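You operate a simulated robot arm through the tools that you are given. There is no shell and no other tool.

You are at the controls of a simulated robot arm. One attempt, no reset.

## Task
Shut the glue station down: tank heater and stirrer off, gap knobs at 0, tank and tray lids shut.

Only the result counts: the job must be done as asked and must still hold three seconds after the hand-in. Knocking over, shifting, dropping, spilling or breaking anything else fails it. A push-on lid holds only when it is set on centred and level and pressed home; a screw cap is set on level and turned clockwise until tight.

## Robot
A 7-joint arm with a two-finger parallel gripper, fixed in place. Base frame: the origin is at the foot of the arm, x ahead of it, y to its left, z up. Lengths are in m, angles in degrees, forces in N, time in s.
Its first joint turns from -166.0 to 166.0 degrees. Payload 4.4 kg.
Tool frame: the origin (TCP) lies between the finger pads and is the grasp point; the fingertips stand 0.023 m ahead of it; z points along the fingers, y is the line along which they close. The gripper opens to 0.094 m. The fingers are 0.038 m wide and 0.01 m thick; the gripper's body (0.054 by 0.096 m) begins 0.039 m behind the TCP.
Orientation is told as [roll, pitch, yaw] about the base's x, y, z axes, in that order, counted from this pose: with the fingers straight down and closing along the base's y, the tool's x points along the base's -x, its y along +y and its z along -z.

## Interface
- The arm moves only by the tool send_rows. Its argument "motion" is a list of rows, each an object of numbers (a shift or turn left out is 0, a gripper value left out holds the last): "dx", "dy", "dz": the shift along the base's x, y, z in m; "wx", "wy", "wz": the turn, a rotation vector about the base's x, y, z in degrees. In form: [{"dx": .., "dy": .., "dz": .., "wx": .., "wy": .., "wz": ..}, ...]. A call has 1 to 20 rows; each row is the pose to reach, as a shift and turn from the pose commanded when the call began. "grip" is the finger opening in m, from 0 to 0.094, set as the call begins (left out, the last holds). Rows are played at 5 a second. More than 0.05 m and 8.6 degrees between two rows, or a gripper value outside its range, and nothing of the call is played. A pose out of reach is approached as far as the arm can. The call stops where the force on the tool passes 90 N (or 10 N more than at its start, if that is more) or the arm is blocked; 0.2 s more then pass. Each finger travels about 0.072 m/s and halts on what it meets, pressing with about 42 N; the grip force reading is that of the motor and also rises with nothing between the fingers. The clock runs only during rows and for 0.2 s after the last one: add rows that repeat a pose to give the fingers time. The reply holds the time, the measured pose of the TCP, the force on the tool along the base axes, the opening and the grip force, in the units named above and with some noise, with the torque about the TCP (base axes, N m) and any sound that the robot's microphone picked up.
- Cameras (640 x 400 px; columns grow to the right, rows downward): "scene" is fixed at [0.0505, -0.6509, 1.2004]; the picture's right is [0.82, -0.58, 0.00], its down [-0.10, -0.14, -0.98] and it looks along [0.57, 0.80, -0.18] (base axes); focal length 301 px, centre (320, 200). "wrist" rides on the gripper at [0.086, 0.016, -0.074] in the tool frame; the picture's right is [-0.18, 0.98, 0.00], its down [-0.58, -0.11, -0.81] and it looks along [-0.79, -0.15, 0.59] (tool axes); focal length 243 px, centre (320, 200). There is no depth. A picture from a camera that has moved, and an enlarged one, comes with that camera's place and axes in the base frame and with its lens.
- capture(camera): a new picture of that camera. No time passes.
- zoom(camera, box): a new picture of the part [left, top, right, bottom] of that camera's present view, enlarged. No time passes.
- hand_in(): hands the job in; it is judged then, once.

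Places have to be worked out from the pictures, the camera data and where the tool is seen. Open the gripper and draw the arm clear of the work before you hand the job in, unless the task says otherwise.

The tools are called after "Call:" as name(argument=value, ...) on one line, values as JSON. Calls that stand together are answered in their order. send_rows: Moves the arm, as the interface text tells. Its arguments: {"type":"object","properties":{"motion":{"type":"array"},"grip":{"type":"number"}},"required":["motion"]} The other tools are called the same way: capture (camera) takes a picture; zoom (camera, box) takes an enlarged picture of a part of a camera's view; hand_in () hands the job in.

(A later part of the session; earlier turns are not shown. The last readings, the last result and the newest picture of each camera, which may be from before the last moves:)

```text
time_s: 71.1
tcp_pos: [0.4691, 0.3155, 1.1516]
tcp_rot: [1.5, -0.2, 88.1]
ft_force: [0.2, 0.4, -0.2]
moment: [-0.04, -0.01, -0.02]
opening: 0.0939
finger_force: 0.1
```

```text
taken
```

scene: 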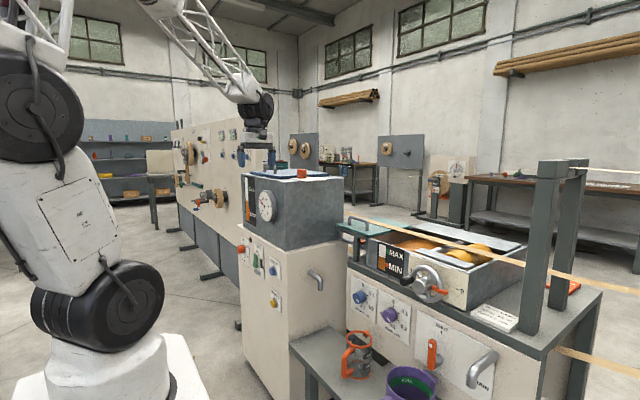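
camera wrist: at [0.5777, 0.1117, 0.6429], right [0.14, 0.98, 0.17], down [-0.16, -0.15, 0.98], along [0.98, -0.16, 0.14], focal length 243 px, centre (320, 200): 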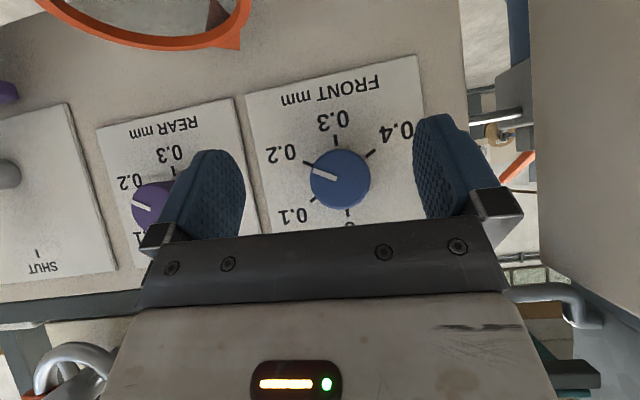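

Tool-down again with yaw 88°. I'll yaw to 60°, then pitch up about the matching axis so the tool ends up level and pointing 30° toward -y.

Call:
send_rows(motion=[{"wz": -7}, {"wz": -14}, {"wz": -21}, {"wz": -28.1}, {"wz": -28.1}])

Call:
send_rows(motion=[{"wx": -4, "wy": -6.93}, {"wx": -8, "wy": -13.86}, {"wx": -12, "wy": -20.8, "dx": -0.01}, {"wx": -16, "wy": -27.7, "dx": -0.02}, {"wx": -20, "wy": -34.6, "dx": -0.03}, {"wx": -24, "wy": -41.6, "dx": -0.03}, {"wx": -28, "wy": -48.5, "dx": -0.03}, {"wx": -32, "wy": -55.4, "dx": -0.03}, {"wx": -36, "wy": -62.4, "dx": -0.03}, {"wx": -40, "wy": -69.3, "dx": -0.03}, {"wx": -44, "wy": -76.2, "dx": -0.03}, {"wx": -45, "wy": -77.9, "dx": -0.03}, {"wx": -45, "wy": -77.9, "dx": -0.03}])

Call:
capture(camera="scene")

Call:
capture(camera="wrist")

```text
time_s: 72.3
tcp_pos: [0.4708, 0.3147, 1.1501]
tcp_rot: [1.4, 0.0, 60.0]
ft_force: [0.3, 0.2, -0.2]
moment: [0.02, 0.01, 0.01]
opening: 0.0938
finger_force: 0.0
```

```text
time_s: 75.1
tcp_pos: [0.4406, 0.316, 1.1519]
tcp_rot: [-88.6, 0.0, 60.1]
ft_force: [-0.1, -0.2, 0.3]
moment: [-0.02, 0.02, 0.03]
opening: 0.0942
finger_force: 0.0
```

```text
taken
```

scene: 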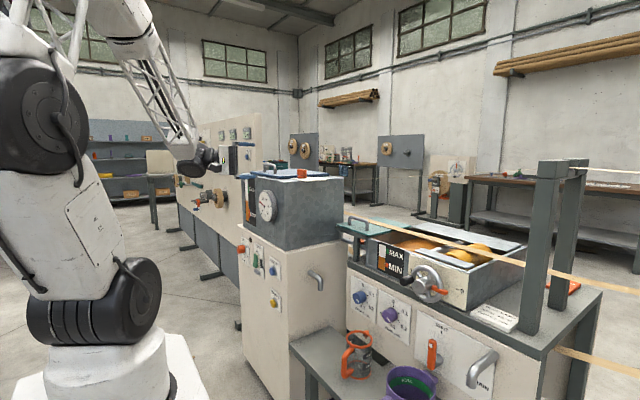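

```text
taken
camera wrist: at [0.3315, 0.2778, 1.1373], right [0.07, 0.17, -0.98], down [-0.41, 0.9, 0.13], along [0.91, 0.39, 0.13], focal length 243 px, centre (320, 200)
```

wrist: 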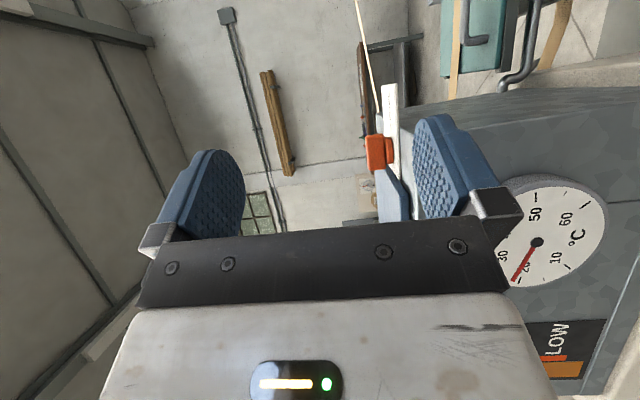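

This posture holds level at a 30° yaw. Now I'll bring it down and across to a point ahead of the FRONT knob.

Call:
send_rows(motion=[{"dz": -0.045}, {"dz": -0.09}, {"dz": -0.13, "dx": 0.01, "dy": -0.01}, {"dz": -0.17, "dx": 0.02, "dy": -0.02}, {"dz": -0.21, "dx": 0.03, "dy": -0.035}, {"dz": -0.25, "dx": 0.04, "dy": -0.05}, {"dz": -0.29, "dx": 0.05, "dy": -0.065}, {"dz": -0.33, "dx": 0.06, "dy": -0.08}, {"dz": -0.37, "dx": 0.07, "dy": -0.09}, {"dz": -0.41, "dx": 0.09, "dy": -0.1}, {"dz": -0.44, "dx": 0.12, "dy": -0.12}, {"dz": -0.46, "dx": 0.155, "dy": -0.14}, {"dz": -0.48, "dx": 0.19, "dy": -0.16}, {"dz": -0.49, "dx": 0.215, "dy": -0.17}, {"dz": -0.49, "dx": 0.215, "dy": -0.17}])

Call:
capture(camera="wrist")

Call:
capture(camera="scene")

```text
time_s: 78.3
tcp_pos: [0.6537, 0.1453, 0.6621]
tcp_rot: [-88.7, 0.0, 60.1]
ft_force: [-0.6, -0.1, -0.4]
moment: [0.02, 0.0, 0.0]
opening: 0.0943
finger_force: 0.2
```

```text
taken
camera wrist: at [0.5447, 0.1087, 0.6476], right [0.07, 0.17, -0.98], down [-0.41, 0.9, 0.13], along [0.91, 0.39, 0.13], focal length 243 px, centre (320, 200)
```

wrist: 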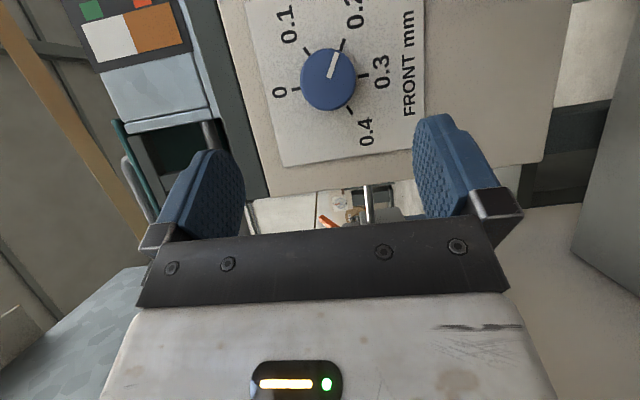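

```text
taken
```

scene: 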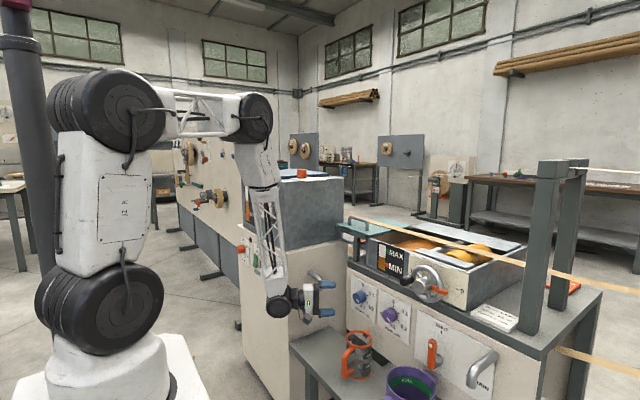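

This posture is fully within reach. The FRONT knob centre reads (y 0.099, z 0.654). I'll roll +30° about the knob axis and stop just short of the knob.

Call:
send_rows(motion=[{"wx": 6, "dz": 0.002}, {"wx": 12, "dz": 0.004}, {"wx": 18, "dz": 0.006}, {"wx": 24, "dz": 0.007, "dx": 0.015, "dy": -0.01}, {"wx": 30, "dz": 0.007, "dx": 0.035, "dy": -0.02}, {"wx": 30, "dz": 0.007, "dx": 0.041, "dy": -0.022}, {"wx": 30, "dz": 0.007, "dx": 0.041, "dy": -0.022}])

Call:
capture(camera="wrist")

Call:
zoom(camera="scene", box=[280, 230, 480, 355])

```text
time_s: 79.9
tcp_pos: [0.6966, 0.1211, 0.6688]
tcp_rot: [-72.5, -25.6, 56.5]
ft_force: [0.7, -0.1, -0.5]
moment: [0.02, -0.01, -0.03]
opening: 0.0941
finger_force: 0.1
```

```text
taken
camera wrist: at [0.588, 0.0964, 0.6368], right [0.07, 0.64, -0.77], down [-0.41, 0.72, 0.56], along [0.91, 0.27, 0.31], focal length 243 px, centre (320, 200)
```

wrist: 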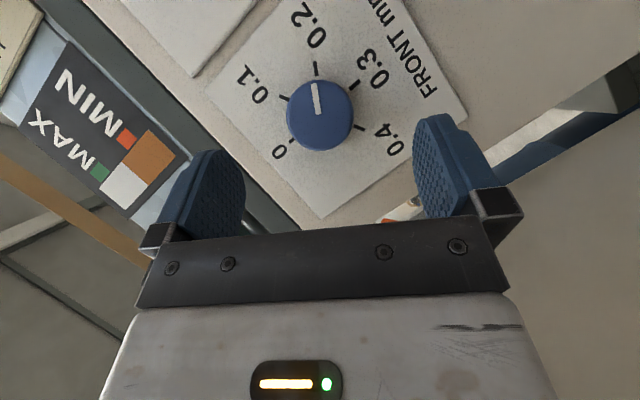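

```text
3.20 times, centred on (380, 292) of scene
camera zoom: at [0.0505, -0.6509, 1.2004], right [0.82, -0.58, 0.0], down [-0.1, -0.14, -0.98], along [0.57, 0.8, -0.18], focal length 963 px, centre (128, -96)
```

zoom: 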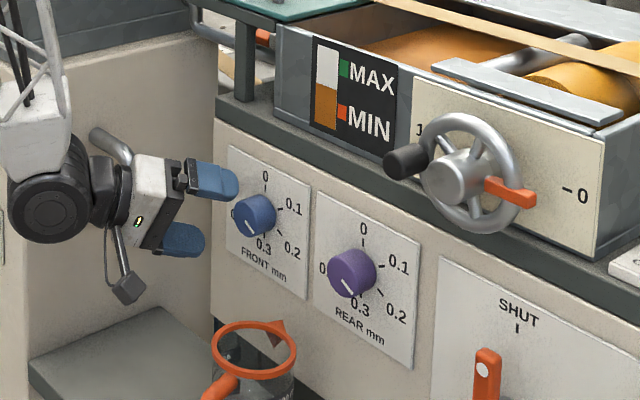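

Aligned at (y 0.0993, z 0.6545). I'll move in along the tool direction and close on the knob.

Call:
send_rows(motion=[{"dx": 0.015, "dy": -0.006, "dz": -0.004}, {"dx": 0.03, "dy": -0.013, "dz": -0.009}, {"dx": 0.041, "dy": -0.019, "dz": -0.012}, {"dx": 0.048, "dy": -0.0218, "dz": -0.0143}, {"dx": 0.048, "dy": -0.0218, "dz": -0.0143}])

Call:
send_rows(grip=0.02, motion=[{"dx": 0}, {"dx": 0}, {"dx": 0}, {"dx": 0}])

Call:
capture(camera="wrist")

Call:
zoom(camera="scene", box=[280, 230, 480, 355])

```text
time_s: 81.1
tcp_pos: [0.744, 0.0998, 0.6546]
tcp_rot: [-72.6, -25.6, 56.6]
ft_force: [-33.2, 11.2, 18.7]
moment: [-0.9, -2.07, -0.35]
opening: 0.0937
finger_force: 0.1
```

```text
time_s: 81.5
tcp_pos: [0.7455, 0.0973, 0.6579]
tcp_rot: [-72.9, -25.8, 56.2]
ft_force: [-68.2, -16.3, 63.9]
moment: [-0.28, -4.19, -1.7]
opening: 0.0516
finger_force: 20.3
stopped in row 2: the force on the tool passed its limit at 101 N (the readings are from after the stop); the commanded pose is now the measured one
```

```text
taken
camera wrist: at [0.6358, 0.0732, 0.6256], right [0.08, 0.64, -0.77], down [-0.41, 0.72, 0.56], along [0.91, 0.27, 0.32], focal length 243 px, centre (320, 200)
```

wrist: 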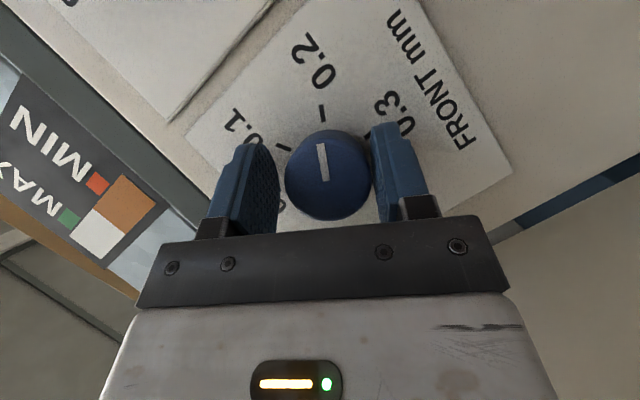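

```text
3.20 times, centred on (380, 292) of scene
camera zoom: at [0.0505, -0.6509, 1.2004], right [0.82, -0.58, 0.0], down [-0.1, -0.14, -0.98], along [0.57, 0.8, -0.18], focal length 963 px, centre (128, -96)
```

zoom: 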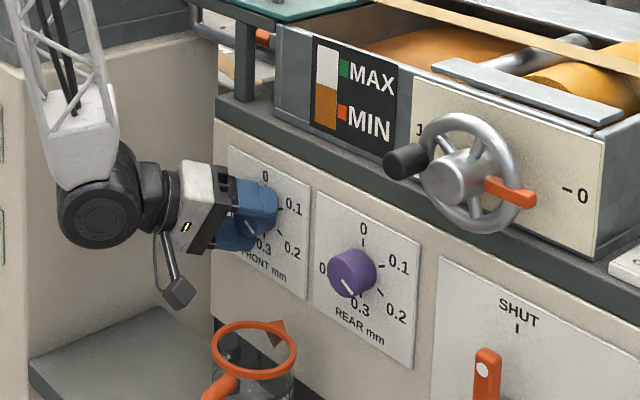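

The fingertip corner touched the panel plate, so the plate is at x≈0.774. I'll open a little, back off 6 mm, re-centre and close again.

Call:
send_rows(grip=0.07, motion=[{"dx": -0.003}, {"dx": -0.006}, {"dx": -0.007, "dy": 0.002, "dz": -0.0034}, {"dx": -0.007, "dy": 0.002, "dz": -0.0034}])

Call:
send_rows(grip=0.02, motion=[{"dx": 0}, {"dx": 0}, {"dx": 0}, {"dx": 0}])

Call:
zoom(camera="wrist", box=[220, 80, 420, 205])

```text
time_s: 82.5
tcp_pos: [0.7379, 0.1016, 0.6519]
tcp_rot: [-72.7, -25.8, 56.4]
ft_force: [-0.1, 0.8, 1.2]
moment: [0.04, 0.0, -0.03]
opening: 0.0699
finger_force: 0.1
```

```text
time_s: 83.5
tcp_pos: [0.7386, 0.0999, 0.6538]
tcp_rot: [-72.9, -25.8, 56.3]
ft_force: [-13.0, -28.6, 49.2]
moment: [0.04, -1.46, -1.1]
opening: 0.0451
finger_force: 28.6
```

```text
3.20 times, centred on (320, 142) of wrist
camera zoom: at [0.6299, 0.0759, 0.6214], right [0.08, 0.64, -0.77], down [-0.41, 0.72, 0.56], along [0.91, 0.27, 0.32], focal length 776 px, centre (320, 384)
```

zoom: 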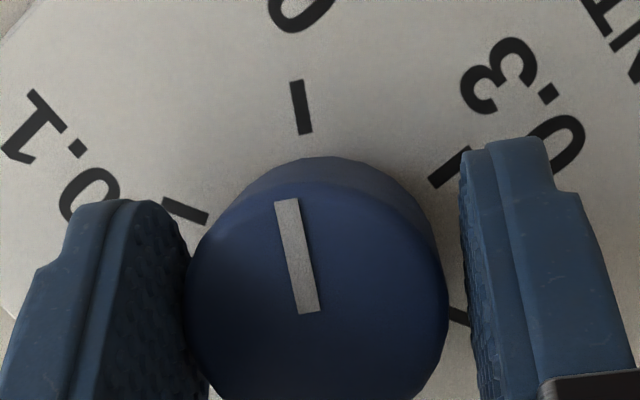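

Only the upper finger is bearing, with a 57 N side load, so the true centre is about 3 mm higher and toward -y. I'll shift to relieve it.

Call:
send_rows(motion=[{"dy": -0.001, "dz": 0.0012}, {"dy": -0.002, "dz": 0.0024}, {"dy": -0.002, "dz": 0.0024}])

```text
time_s: 84.3
tcp_pos: [0.7381, 0.0997, 0.6536]
tcp_rot: [-72.8, -25.9, 56.5]
ft_force: [39.5, 5.4, -7.0]
moment: [-0.03, -0.92, -0.46]
opening: 0.0421
finger_force: 45.5
```

It's gripped at 42 mm now. I'll turn counter-clockwise, -30° first.

Call:
send_rows(motion=[{"wx": -5}, {"wx": -10}, {"wx": -15}, {"wx": -20}, {"wx": -25}, {"wx": -30}, {"wx": -30}])

Call:
zoom(camera="wrist", box=[220, 80, 420, 205])

```text
time_s: 85.9
tcp_pos: [0.7364, 0.0982, 0.6563]
tcp_rot: [-88.8, 0.1, 60.1]
ft_force: [35.0, 24.1, -27.7]
moment: [-0.09, -0.95, 0.42]
opening: 0.042
finger_force: 45.7
```

```text
3.20 times, centred on (320, 142) of wrist
camera zoom: at [0.6286, 0.0606, 0.6403], right [0.07, 0.17, -0.98], down [-0.41, 0.9, 0.13], along [0.91, 0.39, 0.14], focal length 776 px, centre (320, 384)
```

zoom: 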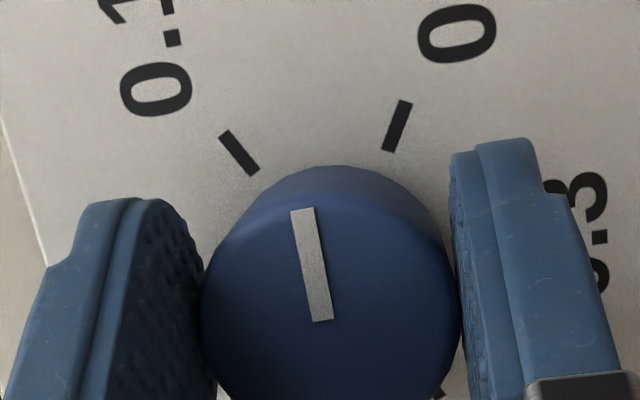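

The pointer has moved to midway between 0.2 and 0.1. I'll continue another -30°.

Call:
send_rows(motion=[{"wx": -5}, {"wx": -10}, {"wx": -15}, {"wx": -20}, {"wx": -25}, {"wx": -30}, {"wx": -35}, {"wx": -40}, {"wx": -40}])

Call:
zoom(camera="wrist", box=[220, 80, 420, 205])

```text
time_s: 87.9
tcp_pos: [0.7372, 0.0989, 0.6563]
tcp_rot: [-111.7, 33.9, 53.0]
ft_force: [-36.0, 1.6, 37.6]
moment: [0.06, -1.74, 0.96]
opening: 0.0418
finger_force: 44.8
```

```text
3.20 times, centred on (320, 142) of wrist
camera zoom: at [0.6289, 0.0606, 0.6687], right [0.08, -0.5, -0.86], down [-0.41, 0.77, -0.49], along [0.91, 0.39, -0.14], focal length 776 px, centre (320, 384)
```

zoom: 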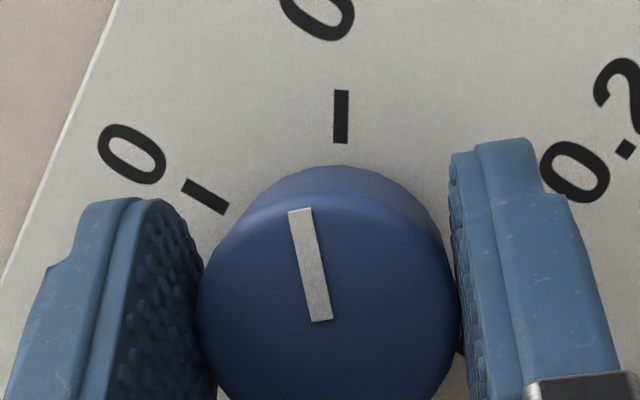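

The knob has turned 70° and is near 0.1. I'll open in place, roll back +60°, and grip again.

Call:
send_rows(grip=0.085, motion=[{"dx": 0}, {"dx": -0.002}, {"dx": -0.002}, {"dx": -0.002, "wx": 6}, {"dx": -0.002, "wx": 13}, {"dx": -0.002, "wx": 20}, {"dx": -0.002, "wx": 27}, {"dx": -0.002, "wx": 34}, {"dx": -0.002, "wx": 41}, {"dx": -0.002, "wx": 48}, {"dx": -0.002, "wx": 55}, {"dx": -0.002, "wx": 60}, {"dx": -0.002, "wx": 60}])

Call:
zoom(camera="wrist", box=[220, 80, 420, 205])

```text
time_s: 90.7
tcp_pos: [0.7352, 0.0965, 0.6553]
tcp_rot: [-78.4, -17.4, 58.5]
ft_force: [0.3, -0.1, 0.3]
moment: [0.01, 0.04, 0.03]
opening: 0.085
finger_force: 0.0
```

```text
3.20 times, centred on (320, 142) of wrist
camera zoom: at [0.6272, 0.068, 0.628], right [0.08, 0.5, -0.86], down [-0.41, 0.81, 0.43], along [0.91, 0.32, 0.26], focal length 776 px, centre (320, 384)
```

zoom: 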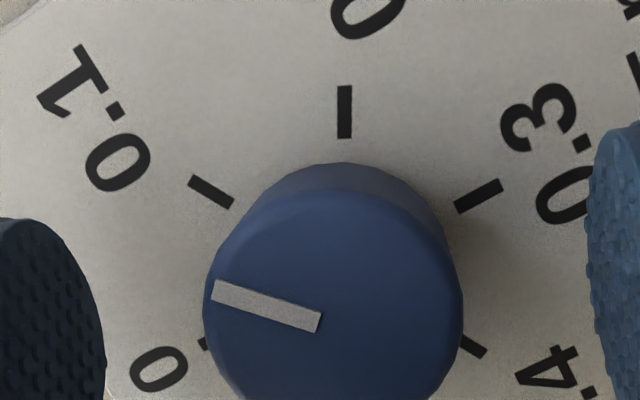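

The pointer now reads about 46–50° from 0. I'll close and turn another -46°.

Call:
send_rows(grip=0.02, motion=[{"dx": 0}, {"dx": 0}, {"dx": 0}, {"dx": 0}])

Call:
send_rows(motion=[{"wx": -6}, {"wx": -12}, {"wx": -18}, {"wx": -24}, {"wx": -30}, {"wx": -36}, {"wx": -42}, {"wx": -46}, {"wx": -46}])

Call:
zoom(camera="wrist", box=[220, 80, 420, 205])

```text
time_s: 91.7
tcp_pos: [0.7352, 0.0978, 0.6552]
tcp_rot: [-78.6, -17.3, 58.5]
ft_force: [12.5, 8.1, -23.0]
moment: [-0.04, -0.78, -0.13]
opening: 0.0418
finger_force: 44.8
```

```text
time_s: 93.7
tcp_pos: [0.7348, 0.0985, 0.6559]
tcp_rot: [-102.6, 22.2, 57.4]
ft_force: [8.2, -7.9, 6.9]
moment: [-0.03, -1.25, 0.21]
opening: 0.042
finger_force: 44.9
```

```text
3.20 times, centred on (320, 142) of wrist
camera zoom: at [0.6273, 0.0585, 0.6586], right [0.08, -0.28, -0.96], down [-0.41, 0.87, -0.28], along [0.91, 0.41, -0.05], focal length 776 px, centre (320, 384)
```

zoom: 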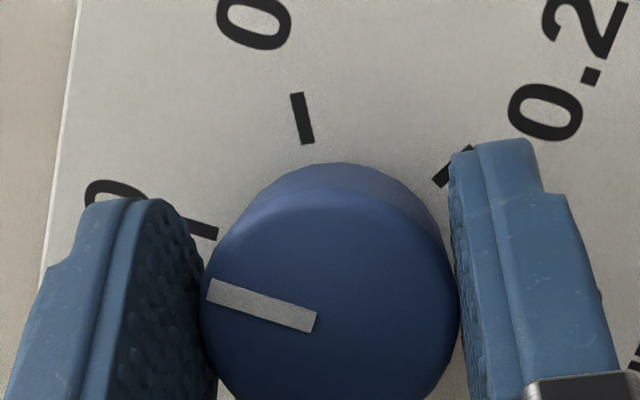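

The pointer now lies along world up, which is 0. I'll release, back off and check.

Call:
send_rows(grip=0.09, motion=[{"dx": 0}, {"dx": 0}, {"dx": 0}, {"dx": 0}, {"dx": -0.02, "dy": 0.008}, {"dx": -0.05, "dy": 0.022}, {"dx": -0.08, "dy": 0.036}, {"dx": -0.09, "dy": 0.04}])

Call:
zoom(camera="wrist", box=[220, 20, 420, 145])

Call:
zoom(camera="scene", box=[340, 270, 420, 320])

Call:
capture(camera="scene")

```text
time_s: 95.5
tcp_pos: [0.6465, 0.137, 0.6567]
tcp_rot: [-102.5, 22.2, 57.3]
ft_force: [-0.1, -0.1, -0.2]
moment: [-0.01, 0.01, 0.02]
opening: 0.0901
finger_force: 0.0
```

```text
3.20 times, centred on (320, 82) of wrist
camera zoom: at [0.5379, 0.0976, 0.6595], right [0.08, -0.28, -0.96], down [-0.41, 0.87, -0.28], along [0.91, 0.41, -0.05], focal length 776 px, centre (320, 576)
```

zoom: 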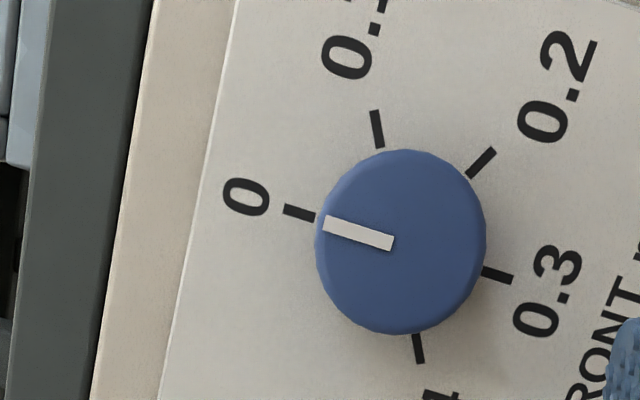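

```text
8.00 times, centred on (380, 295) of scene
camera zoom: at [0.0505, -0.6509, 1.2004], right [0.82, -0.58, 0.0], down [-0.1, -0.14, -0.98], along [0.57, 0.8, -0.18], focal length 2407 px, centre (-160, -560)
```

zoom: 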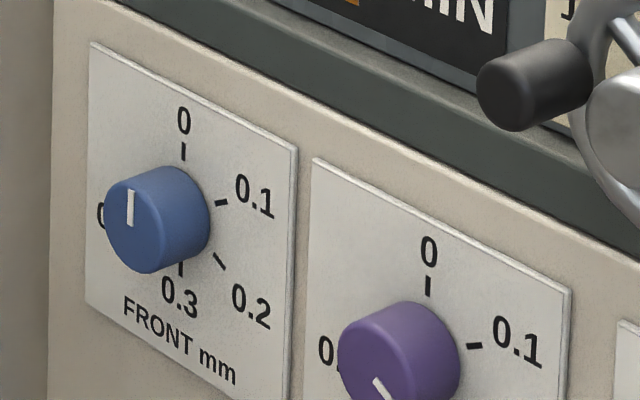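

```text
taken
```

scene: 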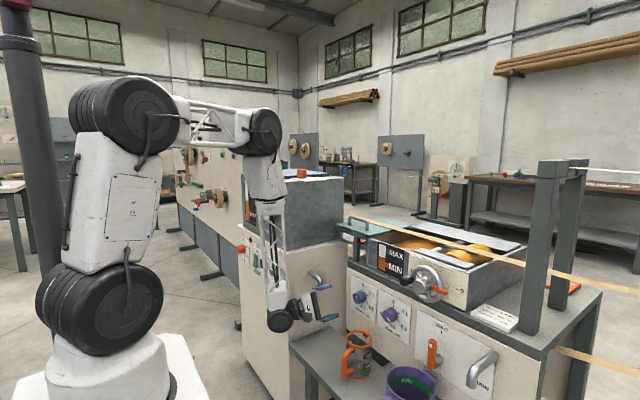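

FRONT is exactly at 0. I'll move across to the REAR knob at the same height, rolling to +30° on the way.

Call:
send_rows(motion=[{"dy": -0.015, "dz": 0.01, "wx": 6}, {"dy": -0.035, "dz": 0.015, "wx": 12}, {"dy": -0.055, "dz": 0.015, "wx": 18}, {"dy": -0.075, "dz": 0.015, "wx": 24}, {"dy": -0.095, "dz": 0.015, "wx": 30}, {"dy": -0.115, "dz": 0.015, "wx": 36, "dx": 0.005}, {"dy": -0.135, "dz": 0.015, "wx": 43, "dx": 0.015}, {"dy": -0.15, "dz": 0.013, "wx": 50, "dx": 0.02}, {"dy": -0.157, "dz": 0.013, "wx": 52, "dx": 0.025}, {"dy": -0.157, "dz": 0.013, "wx": 52, "dx": 0.025}])

Call:
capture(camera="wrist")

Call:
zoom(camera="scene", box=[280, 230, 480, 355])

```text
time_s: 97.7
tcp_pos: [0.6711, -0.0183, 0.6687]
tcp_rot: [-75.3, -22.4, 57.4]
ft_force: [-0.6, 0.1, 0.7]
moment: [0.06, 0.0, 0.01]
opening: 0.09
finger_force: 0.1
```

```text
taken
camera wrist: at [0.5633, -0.0456, 0.6389], right [0.08, 0.58, -0.81], down [-0.41, 0.76, 0.51], along [0.91, 0.29, 0.3], focal length 243 px, centre (320, 200)
```

wrist: 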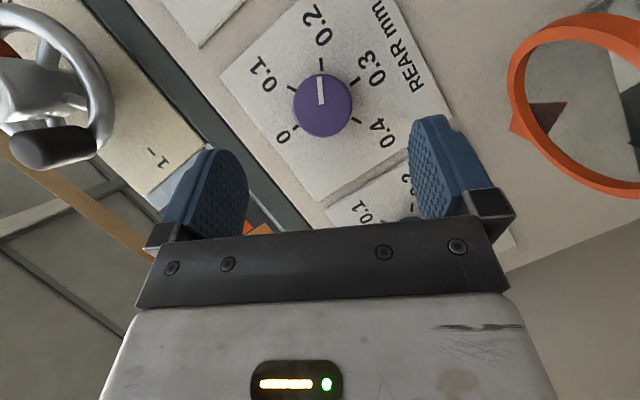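

```text
3.20 times, centred on (380, 292) of scene
camera zoom: at [0.0505, -0.6509, 1.2004], right [0.82, -0.58, 0.0], down [-0.1, -0.14, -0.98], along [0.57, 0.8, -0.18], focal length 963 px, centre (128, -96)
```

zoom: 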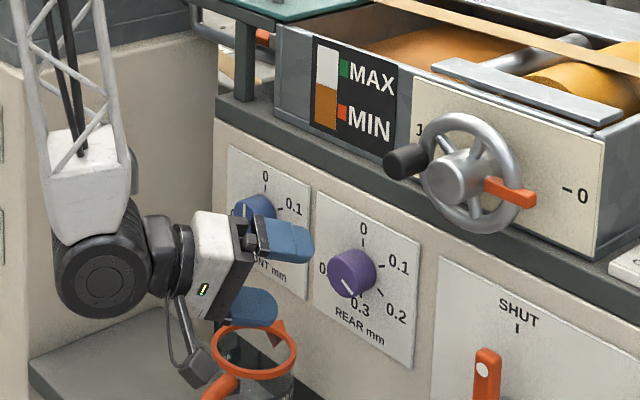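

The REAR knob centre reads (y -0.046, z 0.656). I'll move in to x=0.736, which is clear of the plate, and close on it.

Call:
send_rows(motion=[{"dx": 0.02, "dy": -0.008, "dz": -0.003}, {"dx": 0.04, "dy": -0.017, "dz": -0.008}, {"dx": 0.055, "dy": -0.024, "dz": -0.011}, {"dx": 0.065, "dy": -0.0277, "dz": -0.0127}, {"dx": 0.065, "dy": -0.0277, "dz": -0.0127}])

Call:
send_rows(grip=0.02, motion=[{"dx": 0}, {"dx": 0}, {"dx": 0}, {"dx": 0}])

Call:
zoom(camera="wrist", box=[220, 80, 420, 205])

```text
time_s: 98.9
tcp_pos: [0.7366, -0.0467, 0.6564]
tcp_rot: [-75.2, -22.5, 57.4]
ft_force: [0.4, -0.4, -0.6]
moment: [-0.03, 0.02, -0.01]
opening: 0.09
finger_force: 0.1
```

```text
time_s: 99.9
tcp_pos: [0.7376, -0.0461, 0.655]
tcp_rot: [-75.1, -22.2, 57.4]
ft_force: [19.4, 25.0, -40.7]
moment: [-0.05, -0.38, 0.03]
opening: 0.0423
finger_force: 45.2
```

```text
3.20 times, centred on (320, 142) of wrist
camera zoom: at [0.6278, -0.0732, 0.625], right [0.07, 0.58, -0.81], down [-0.41, 0.76, 0.51], along [0.91, 0.29, 0.29], focal length 776 px, centre (320, 384)
```

zoom: 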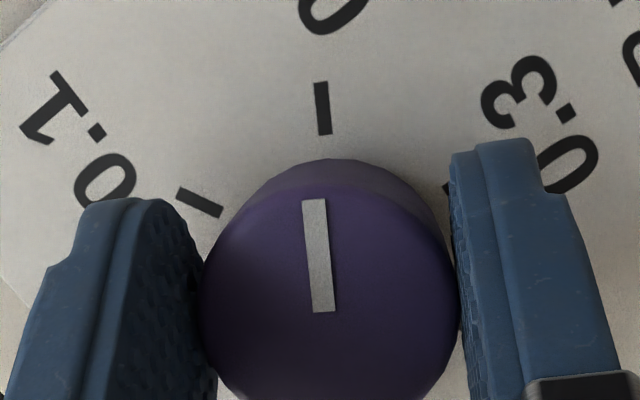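

It's gripped at 42 mm. I'll relieve the small side load and turn -64°.

Call:
send_rows(motion=[{"dy": 0.0008, "dz": -0.001}, {"dy": 0.0008, "dz": -0.001, "wx": -6}, {"dy": 0.0008, "dz": -0.001, "wx": -12}, {"dy": 0.0008, "dz": -0.001, "wx": -18}, {"dy": 0.0008, "dz": -0.001, "wx": -24}, {"dy": 0.0008, "dz": -0.001, "wx": -30}, {"dy": 0.0008, "dz": -0.001, "wx": -36}, {"dy": 0.0008, "dz": -0.001, "wx": -42}, {"dy": 0.0008, "dz": -0.001, "wx": -48}, {"dy": 0.0008, "dz": -0.001, "wx": -54}, {"dy": 0.0008, "dz": -0.001, "wx": -60}, {"dy": 0.0008, "dz": -0.001, "wx": -64}, {"dy": 0.0008, "dz": -0.001, "wx": -64}])

Call:
zoom(camera="wrist", box=[220, 80, 420, 205])

```text
time_s: 102.7
tcp_pos: [0.7356, -0.0453, 0.655]
tcp_rot: [-110.3, 32.1, 53.7]
ft_force: [-18.8, 0.3, 42.3]
moment: [0.01, -1.66, 0.4]
opening: 0.0421
finger_force: 45.1
```

```text
3.20 times, centred on (320, 142) of wrist
camera zoom: at [0.6273, -0.0841, 0.6668], right [0.08, -0.47, -0.88], down [-0.41, 0.79, -0.46], along [0.91, 0.39, -0.13], focal length 776 px, centre (320, 384)
```

zoom: 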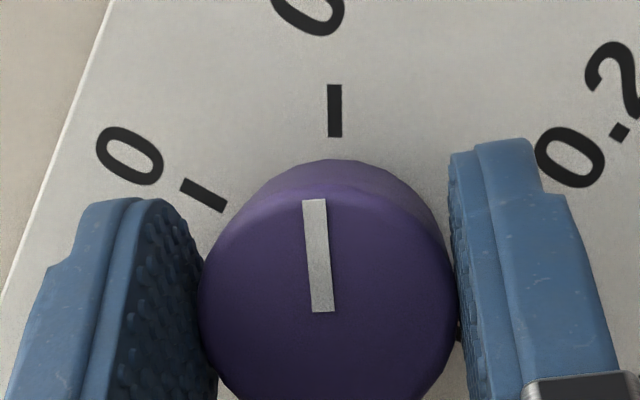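

The knob has turned to near 0.1. I'll open, roll back +62°, and check the pointer.

Call:
send_rows(grip=0.085, motion=[{"dx": 0}, {"dx": -0.001}, {"dx": -0.001}, {"dx": -0.001, "wx": 6}, {"dx": -0.001, "wx": 13}, {"dx": -0.001, "wx": 20}, {"dx": -0.001, "wx": 27}, {"dx": -0.001, "wx": 34}, {"dx": -0.001, "wx": 41}, {"dx": -0.001, "wx": 48}, {"dx": -0.001, "wx": 55}, {"dx": -0.001, "wx": 62}, {"dx": -0.001, "wx": 62}])

Call:
zoom(camera="wrist", box=[220, 80, 420, 205])

```text
time_s: 105.5
tcp_pos: [0.734, -0.0462, 0.6547]
tcp_rot: [-76.2, -20.9, 57.8]
ft_force: [-0.1, -0.3, -0.5]
moment: [0.01, -0.01, -0.02]
opening: 0.0852
finger_force: 0.1
```

```text
3.20 times, centred on (320, 142) of wrist
camera zoom: at [0.6257, -0.0743, 0.626], right [0.08, 0.56, -0.83], down [-0.41, 0.77, 0.48], along [0.91, 0.3, 0.28], focal length 776 px, centre (320, 384)
```

zoom: 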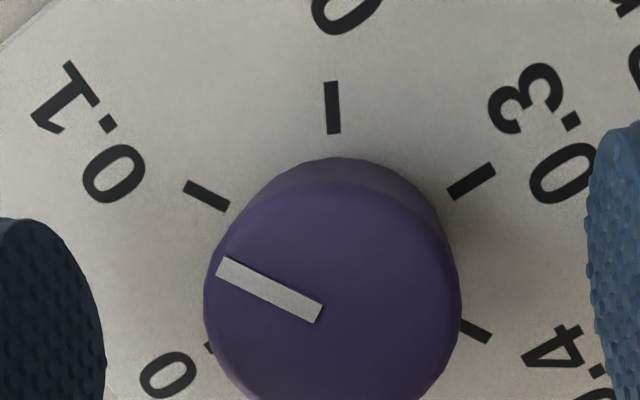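

The pointer is 60° from 0, so I'll close and turn -60°.

Call:
send_rows(grip=0.02, motion=[{"dx": 0}, {"dx": 0}, {"dx": 0}, {"dx": 0}])

Call:
send_rows(motion=[{"wx": -6}, {"wx": -12}, {"wx": -18}, {"wx": -24}, {"wx": -30}, {"wx": -36}, {"wx": -42}, {"wx": -48}, {"wx": -54}, {"wx": -60}, {"wx": -60}])

Call:
zoom(camera="wrist", box=[220, 80, 420, 205])

```text
time_s: 106.5
tcp_pos: [0.7345, -0.0474, 0.6545]
tcp_rot: [-76.3, -20.6, 57.7]
ft_force: [8.9, 7.1, -14.6]
moment: [-0.04, -0.43, -0.23]
opening: 0.0418
finger_force: 44.9
```

```text
time_s: 108.9
tcp_pos: [0.7363, -0.0432, 0.6543]
tcp_rot: [-108.9, 30.7, 54.6]
ft_force: [19.4, 4.8, -7.6]
moment: [-0.01, -1.2, 0.05]
opening: 0.042
finger_force: 45.1
```

```text
3.20 times, centred on (320, 142) of wrist
camera zoom: at [0.6271, -0.0838, 0.665], right [0.08, -0.44, -0.89], down [-0.41, 0.81, -0.43], along [0.91, 0.4, -0.12], focal length 776 px, centre (320, 384)
```

zoom: 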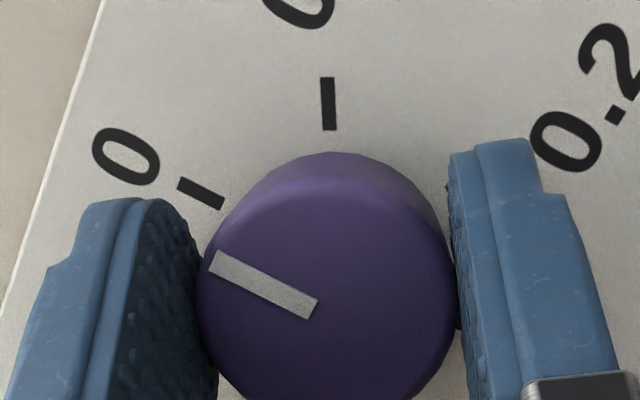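

The pointer is at 0, within about 1°. I'll release, back off and check both dials.

Call:
send_rows(grip=0.09, motion=[{"dx": 0}, {"dx": 0}, {"dx": 0}, {"dx": 0}, {"dx": -0.02, "dy": 0.008}, {"dx": -0.05, "dy": 0.022}, {"dx": -0.08, "dy": 0.036}, {"dx": -0.09, "dy": 0.04}])

Call:
zoom(camera="wrist", box=[220, 20, 420, 145])

Call:
zoom(camera="scene", box=[340, 270, 420, 320])

Call:
capture(camera="scene")

```text
time_s: 110.7
tcp_pos: [0.6428, -0.0067, 0.6567]
tcp_rot: [-108.8, 30.5, 54.6]
ft_force: [0.3, -0.1, -0.3]
moment: [0.03, -0.02, -0.01]
opening: 0.09
finger_force: 0.0
```

```text
3.20 times, centred on (320, 82) of wrist
camera zoom: at [0.5354, -0.0451, 0.666], right [0.08, -0.44, -0.9], down [-0.41, 0.81, -0.43], along [0.91, 0.4, -0.12], focal length 776 px, centre (320, 576)
```

zoom: 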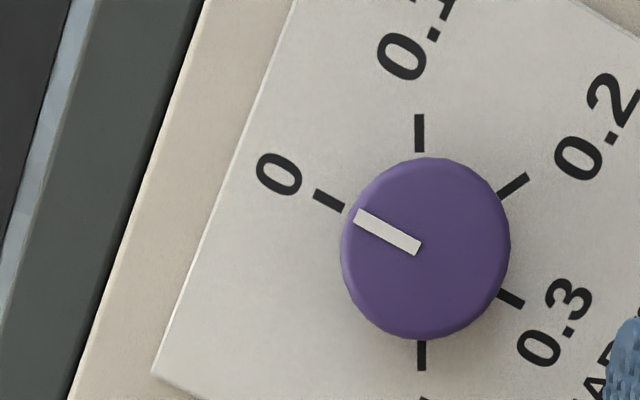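

```text
8.00 times, centred on (380, 295) of scene
camera zoom: at [0.0505, -0.6509, 1.2004], right [0.82, -0.58, 0.0], down [-0.1, -0.14, -0.98], along [0.57, 0.8, -0.18], focal length 2407 px, centre (-160, -560)
```

zoom: 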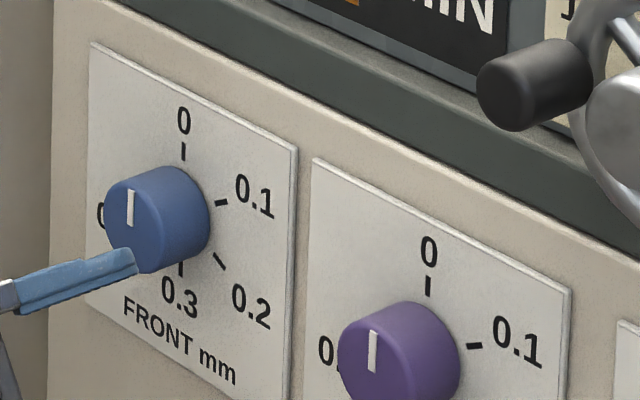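

```text
taken
```

scene: 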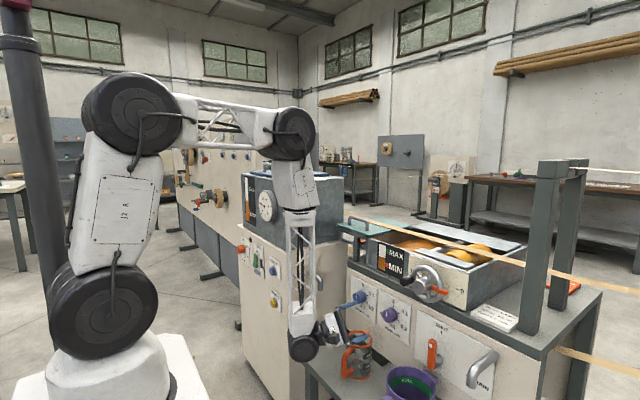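

Both gap knobs are at 0. Now I'll back away, rise clear and undo the roll, heading for the tray lid.

Call:
send_rows(motion=[{"dx": -0.035, "dy": 0.02}, {"dx": -0.065, "dy": 0.03, "dz": 0.02, "wx": 4}, {"dx": -0.08, "dy": 0.035, "dz": 0.06, "wx": 8}, {"dx": -0.09, "dy": 0.04, "dz": 0.1, "wx": 12}, {"dx": -0.1, "dy": 0.05, "dz": 0.14, "wx": 16}, {"dx": -0.11, "dy": 0.06, "dz": 0.18, "wx": 20}, {"dx": -0.12, "dy": 0.08, "dz": 0.22, "wx": 24}, {"dx": -0.13, "dy": 0.1, "dz": 0.26, "wx": 28}, {"dx": -0.14, "dy": 0.12, "dz": 0.3, "wx": 30.5}, {"dx": -0.15, "dy": 0.14, "dz": 0.34, "wx": 30.5}, {"dx": -0.15, "dy": 0.16, "dz": 0.38, "wx": 30.5}, {"dx": -0.15, "dy": 0.17, "dz": 0.42, "wx": 30.5}])

Call:
send_rows(motion=[{"wx": 4, "wy": 6.93}, {"wx": 8, "wy": 13.86}, {"wx": 12, "wy": 20.8}, {"wx": 16, "wy": 27.7}, {"wx": 20, "wy": 34.6}, {"wx": 24, "wy": 41.6}, {"wx": 28, "wy": 48.5}, {"wx": 32, "wy": 55.4}, {"wx": 36, "wy": 62.4}, {"wx": 40, "wy": 69.3}, {"wx": 44, "wy": 76.2}, {"wx": 45, "wy": 77.9}, {"wx": 45, "wy": 77.9}])

Call:
capture(camera="scene")

```text
time_s: 113.3
tcp_pos: [0.4938, 0.1644, 1.0786]
tcp_rot: [-91.6, 4.7, 60.0]
ft_force: [0.1, 0.3, 0.2]
moment: [-0.02, 0.01, 0.01]
opening: 0.0899
finger_force: 0.0
```

```text
time_s: 116.1
tcp_pos: [0.4934, 0.1641, 1.0747]
tcp_rot: [-1.7, 0.0, 64.6]
ft_force: [-0.3, -0.2, 0.7]
moment: [0.01, 0.0, 0.0]
opening: 0.0902
finger_force: 0.2
```

```text
taken
```

scene: 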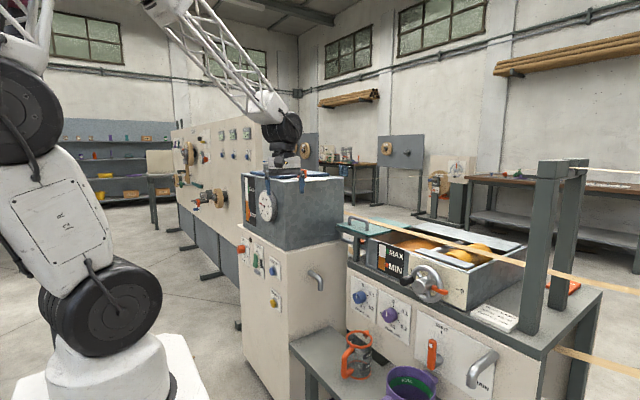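

Tool-down again. I'll yaw to 90° so the fingers close along x, then move above the tray-lid handle at about (0.826, 0.18, 0.918).

Call:
send_rows(motion=[{"wz": 8}, {"wz": 16}, {"wz": 25.4}, {"wz": 25.4}])

Call:
send_rows(motion=[{"wz": 8.4, "dx": 0.04}, {"wz": 16.8, "dx": 0.08}, {"wz": 25.4, "dx": 0.12}, {"wz": 25.4, "dx": 0.16}, {"wz": 25.4, "dx": 0.2}, {"wz": 25.4, "dx": 0.235}, {"wz": 25.4, "dx": 0.235}])

Call:
capture(camera="wrist")

Call:
capture(camera="scene")

```text
refused: row 3 steps farther than a row can; nothing moved
```

```text
time_s: 117.7
tcp_pos: [0.727, 0.1609, 1.076]
tcp_rot: [-1.7, 0.0, 90.1]
ft_force: [-0.5, 0.6, 0.3]
moment: [0.01, -0.01, -0.01]
opening: 0.0897
finger_force: 0.0
```

```text
taken
camera wrist: at [0.7089, 0.0744, 1.1493], right [-0.98, 0.18, -0.03], down [0.08, 0.58, 0.81], along [0.16, 0.79, -0.59], focal length 243 px, centre (320, 200)
```

wrist: 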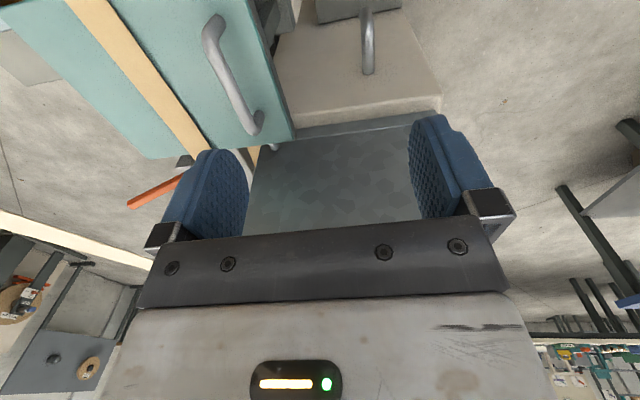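

```text
taken
```

scene: 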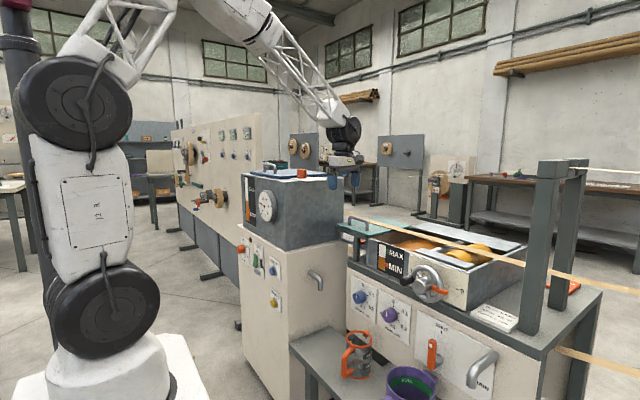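

The handle bar lies at x≈0.82, y 0.136 to 0.226, and the band is at x≈0.925, about 10 cm behind it. I'll narrow the opening and come down over the bar.

Call:
send_rows(grip=0.05, motion=[{"dx": 0.03, "dy": 0.01}, {"dx": 0.06, "dy": 0.02}, {"dx": 0.093, "dy": 0.02}, {"dx": 0.093, "dy": 0.02, "dz": -0.04}, {"dx": 0.093, "dy": 0.02, "dz": -0.08}, {"dx": 0.093, "dy": 0.02, "dz": -0.11}, {"dx": 0.093, "dy": 0.02, "dz": -0.11}])

Call:
capture(camera="wrist")

Call:
zoom(camera="scene", box=[310, 180, 470, 280])

```text
time_s: 119.3
tcp_pos: [0.8222, 0.1841, 0.9659]
tcp_rot: [-1.7, 0.0, 90.1]
ft_force: [0.1, 0.5, -1.7]
moment: [0.02, 0.01, -0.01]
opening: 0.0499
finger_force: 0.0
```

```text
taken
camera wrist: at [0.8034, 0.0973, 1.0396], right [-0.98, 0.18, -0.03], down [0.08, 0.58, 0.81], along [0.16, 0.79, -0.59], focal length 243 px, centre (320, 200)
```

wrist: 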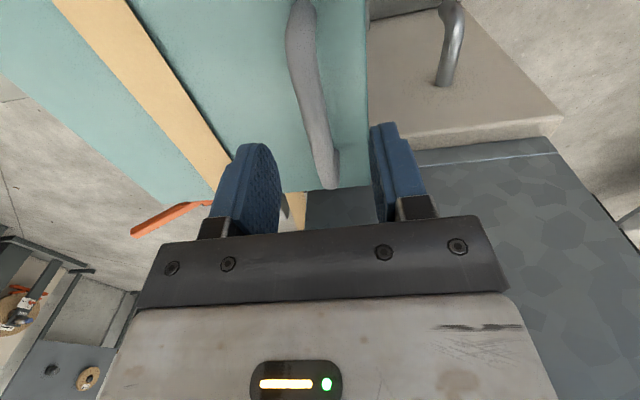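

```text
4.00 times, centred on (390, 230) of scene
camera zoom: at [0.0505, -0.6509, 1.2004], right [0.82, -0.58, 0.0], down [-0.1, -0.14, -0.98], along [0.57, 0.8, -0.18], focal length 1204 px, centre (40, 80)
```

zoom: 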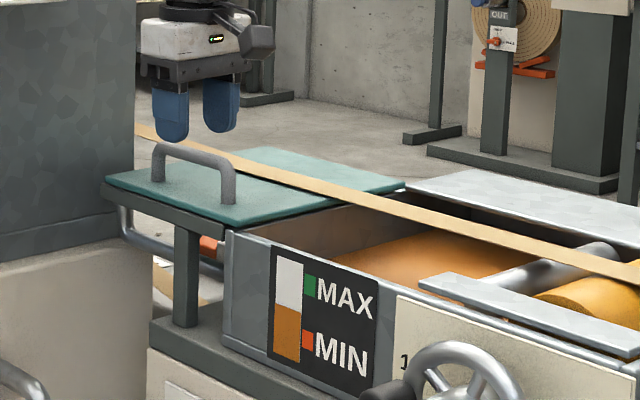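

The bar is centred between the fingers. I'll lower to about z 0.915 and close on the bar.

Call:
send_rows(motion=[{"dz": -0.02}, {"dz": -0.035}, {"dz": -0.045}, {"dz": -0.052}, {"dz": -0.052}])

Call:
send_rows(grip=0, motion=[{"dx": 0}, {"dx": 0}, {"dx": 0}, {"dx": 0}])

Call:
capture(camera="wrist")

Call:
zoom(camera="scene", box=[310, 180, 470, 280])

```text
time_s: 120.5
tcp_pos: [0.8215, 0.1839, 0.9144]
tcp_rot: [-1.7, 0.0, 90.1]
ft_force: [0.4, 0.1, 0.0]
moment: [0.0, 0.01, 0.01]
opening: 0.0499
finger_force: 0.0
```

```text
time_s: 121.3
tcp_pos: [0.8249, 0.1826, 0.9145]
tcp_rot: [-2.0, 0.0, 90.0]
ft_force: [35.5, 0.1, -19.8]
moment: [0.0, 0.26, -0.14]
opening: 0.0137
finger_force: 42.2
stopped in row 3: the force on the tool passed its limit at 90 N (the readings are from after the stop); the commanded pose is now the measured one
```

```text
taken
camera wrist: at [0.8061, 0.0972, 0.9876], right [-0.98, 0.18, -0.03], down [0.08, 0.58, 0.81], along [0.17, 0.79, -0.59], focal length 243 px, centre (320, 200)
```

wrist: 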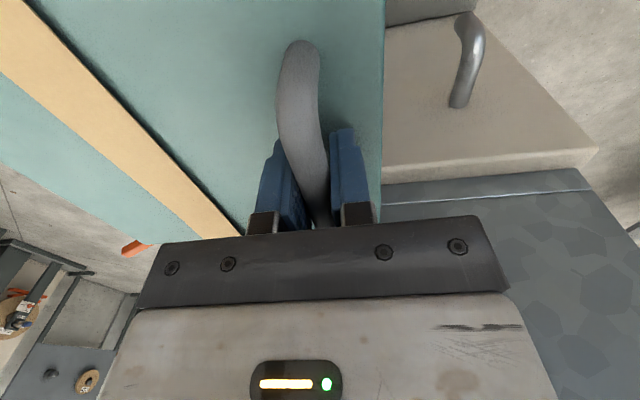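

```text
4.00 times, centred on (390, 230) of scene
camera zoom: at [0.0505, -0.6509, 1.2004], right [0.82, -0.58, 0.0], down [-0.1, -0.14, -0.98], along [0.57, 0.8, -0.18], focal length 1204 px, centre (40, 80)
```

zoom: 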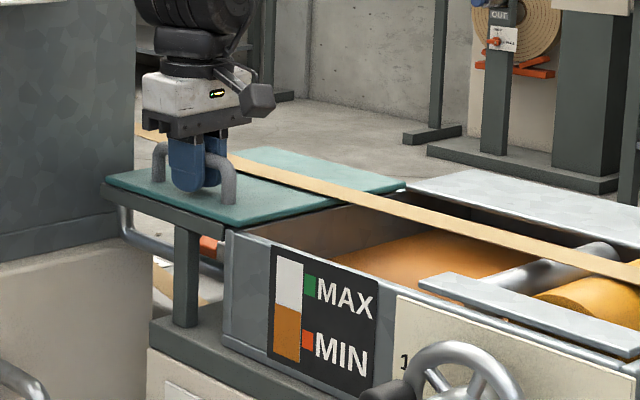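

The bar is gripped at 13.7 mm. I'll slide the lid toward -y in small steps and watch the force.

Call:
send_rows(motion=[{"dy": -0.005}, {"dy": -0.01}, {"dy": -0.02}, {"dy": -0.03}, {"dy": -0.03}])

Call:
zoom(camera="scene", box=[310, 180, 470, 280])

```text
time_s: 122.1
tcp_pos: [0.825, 0.1657, 0.9141]
tcp_rot: [-2.2, 0.0, 90.1]
ft_force: [29.8, 0.3, -15.4]
moment: [-0.14, 0.25, -0.35]
opening: 0.0134
finger_force: 45.3
stopped in row 4: the force on the tool passed its limit at 92 N (the readings are from after the stop); the commanded pose is now the measured one
```

```text
4.00 times, centred on (390, 230) of scene
camera zoom: at [0.0505, -0.6509, 1.2004], right [0.82, -0.58, 0.0], down [-0.1, -0.14, -0.98], along [0.57, 0.8, -0.18], focal length 1204 px, centre (40, 80)
```

zoom: 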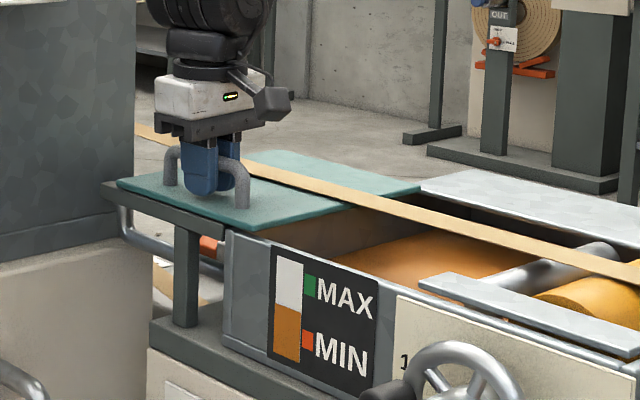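

The lid slid about 17 mm before the force limit tripped. There's a steady +x load from the grip, so I'll ease that first.

Call:
send_rows(motion=[{"dx": 0.001}, {"dx": 0.002, "dz": -0.0005}, {"dx": 0.002, "dz": -0.0005}])

```text
time_s: 122.9
tcp_pos: [0.8256, 0.1663, 0.9142]
tcp_rot: [-2.1, 0.1, 90.2]
ft_force: [-26.2, 0.2, 7.7]
moment: [-0.06, -0.11, -0.42]
opening: 0.0136
finger_force: 44.8
```

About 1 mm back should balance it. Then I'll slide slowly.

Call:
send_rows(motion=[{"dx": -0.001}, {"dx": -0.001, "dy": -0.004}, {"dx": -0.001, "dy": -0.008}, {"dx": -0.001, "dy": -0.012}, {"dx": -0.001, "dy": -0.016}, {"dx": -0.001, "dy": -0.02}, {"dx": -0.001, "dy": -0.024}, {"dx": -0.001, "dy": -0.028}, {"dx": -0.001, "dy": -0.032}, {"dx": -0.001, "dy": -0.036}])

```text
time_s: 125.1
tcp_pos: [0.8248, 0.1294, 0.9141]
tcp_rot: [-2.0, 0.0, 90.1]
ft_force: [-44.1, 1.6, 23.2]
moment: [0.0, -0.29, -0.35]
opening: 0.0136
finger_force: 45.2
```

It slides smoothly. I'll trim x slightly and continue.

Call:
send_rows(motion=[{"dx": -0.0012, "dz": 0.0005}, {"dx": -0.0012, "dy": -0.005, "dz": 0.0005}, {"dx": -0.0012, "dy": -0.01, "dz": 0.0005}, {"dx": -0.0012, "dy": -0.015, "dz": 0.0005}, {"dx": -0.0012, "dy": -0.02, "dz": 0.0005}, {"dx": -0.0012, "dy": -0.025, "dz": 0.0005}, {"dx": -0.0012, "dy": -0.03, "dz": 0.0005}, {"dx": -0.0012, "dy": -0.035, "dz": 0.0005}, {"dx": -0.0012, "dy": -0.04, "dz": 0.0005}, {"dx": -0.0012, "dy": -0.045, "dz": 0.0005}, {"dx": -0.0012, "dy": -0.05, "dz": 0.0005}])

Call:
zoom(camera="scene", box=[330, 180, 530, 305])

Call:
capture(camera="wrist")

```text
time_s: 127.5
tcp_pos: [0.8257, 0.0793, 0.9153]
tcp_rot: [-2.1, 0.0, 89.9]
ft_force: [55.0, 1.2, -39.2]
moment: [-0.15, 0.54, -0.28]
opening: 0.0136
finger_force: 45.0
```

```text
3.20 times, centred on (430, 242) of scene
camera zoom: at [0.0505, -0.6509, 1.2004], right [0.82, -0.58, 0.0], down [-0.1, -0.14, -0.98], along [0.57, 0.8, -0.18], focal length 963 px, centre (-32, 64)
```

zoom: 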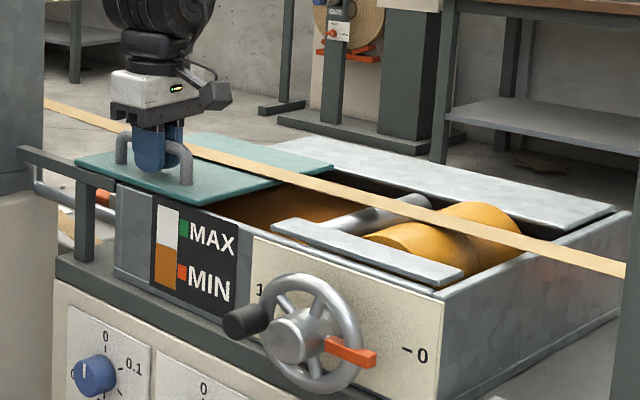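

```text
taken
camera wrist: at [0.8059, -0.0066, 0.9887], right [-0.98, 0.18, -0.04], down [0.08, 0.58, 0.81], along [0.17, 0.79, -0.59], focal length 243 px, centre (320, 200)
```

wrist: 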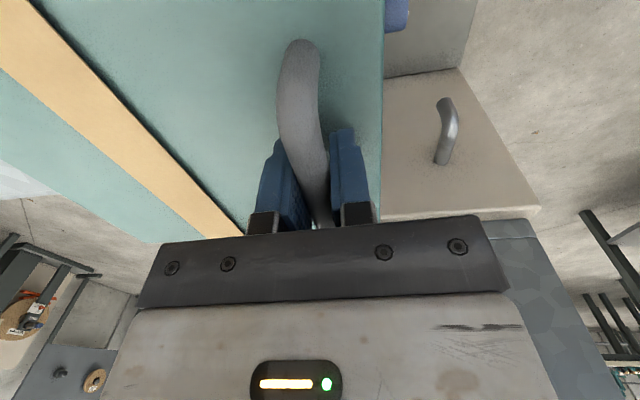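

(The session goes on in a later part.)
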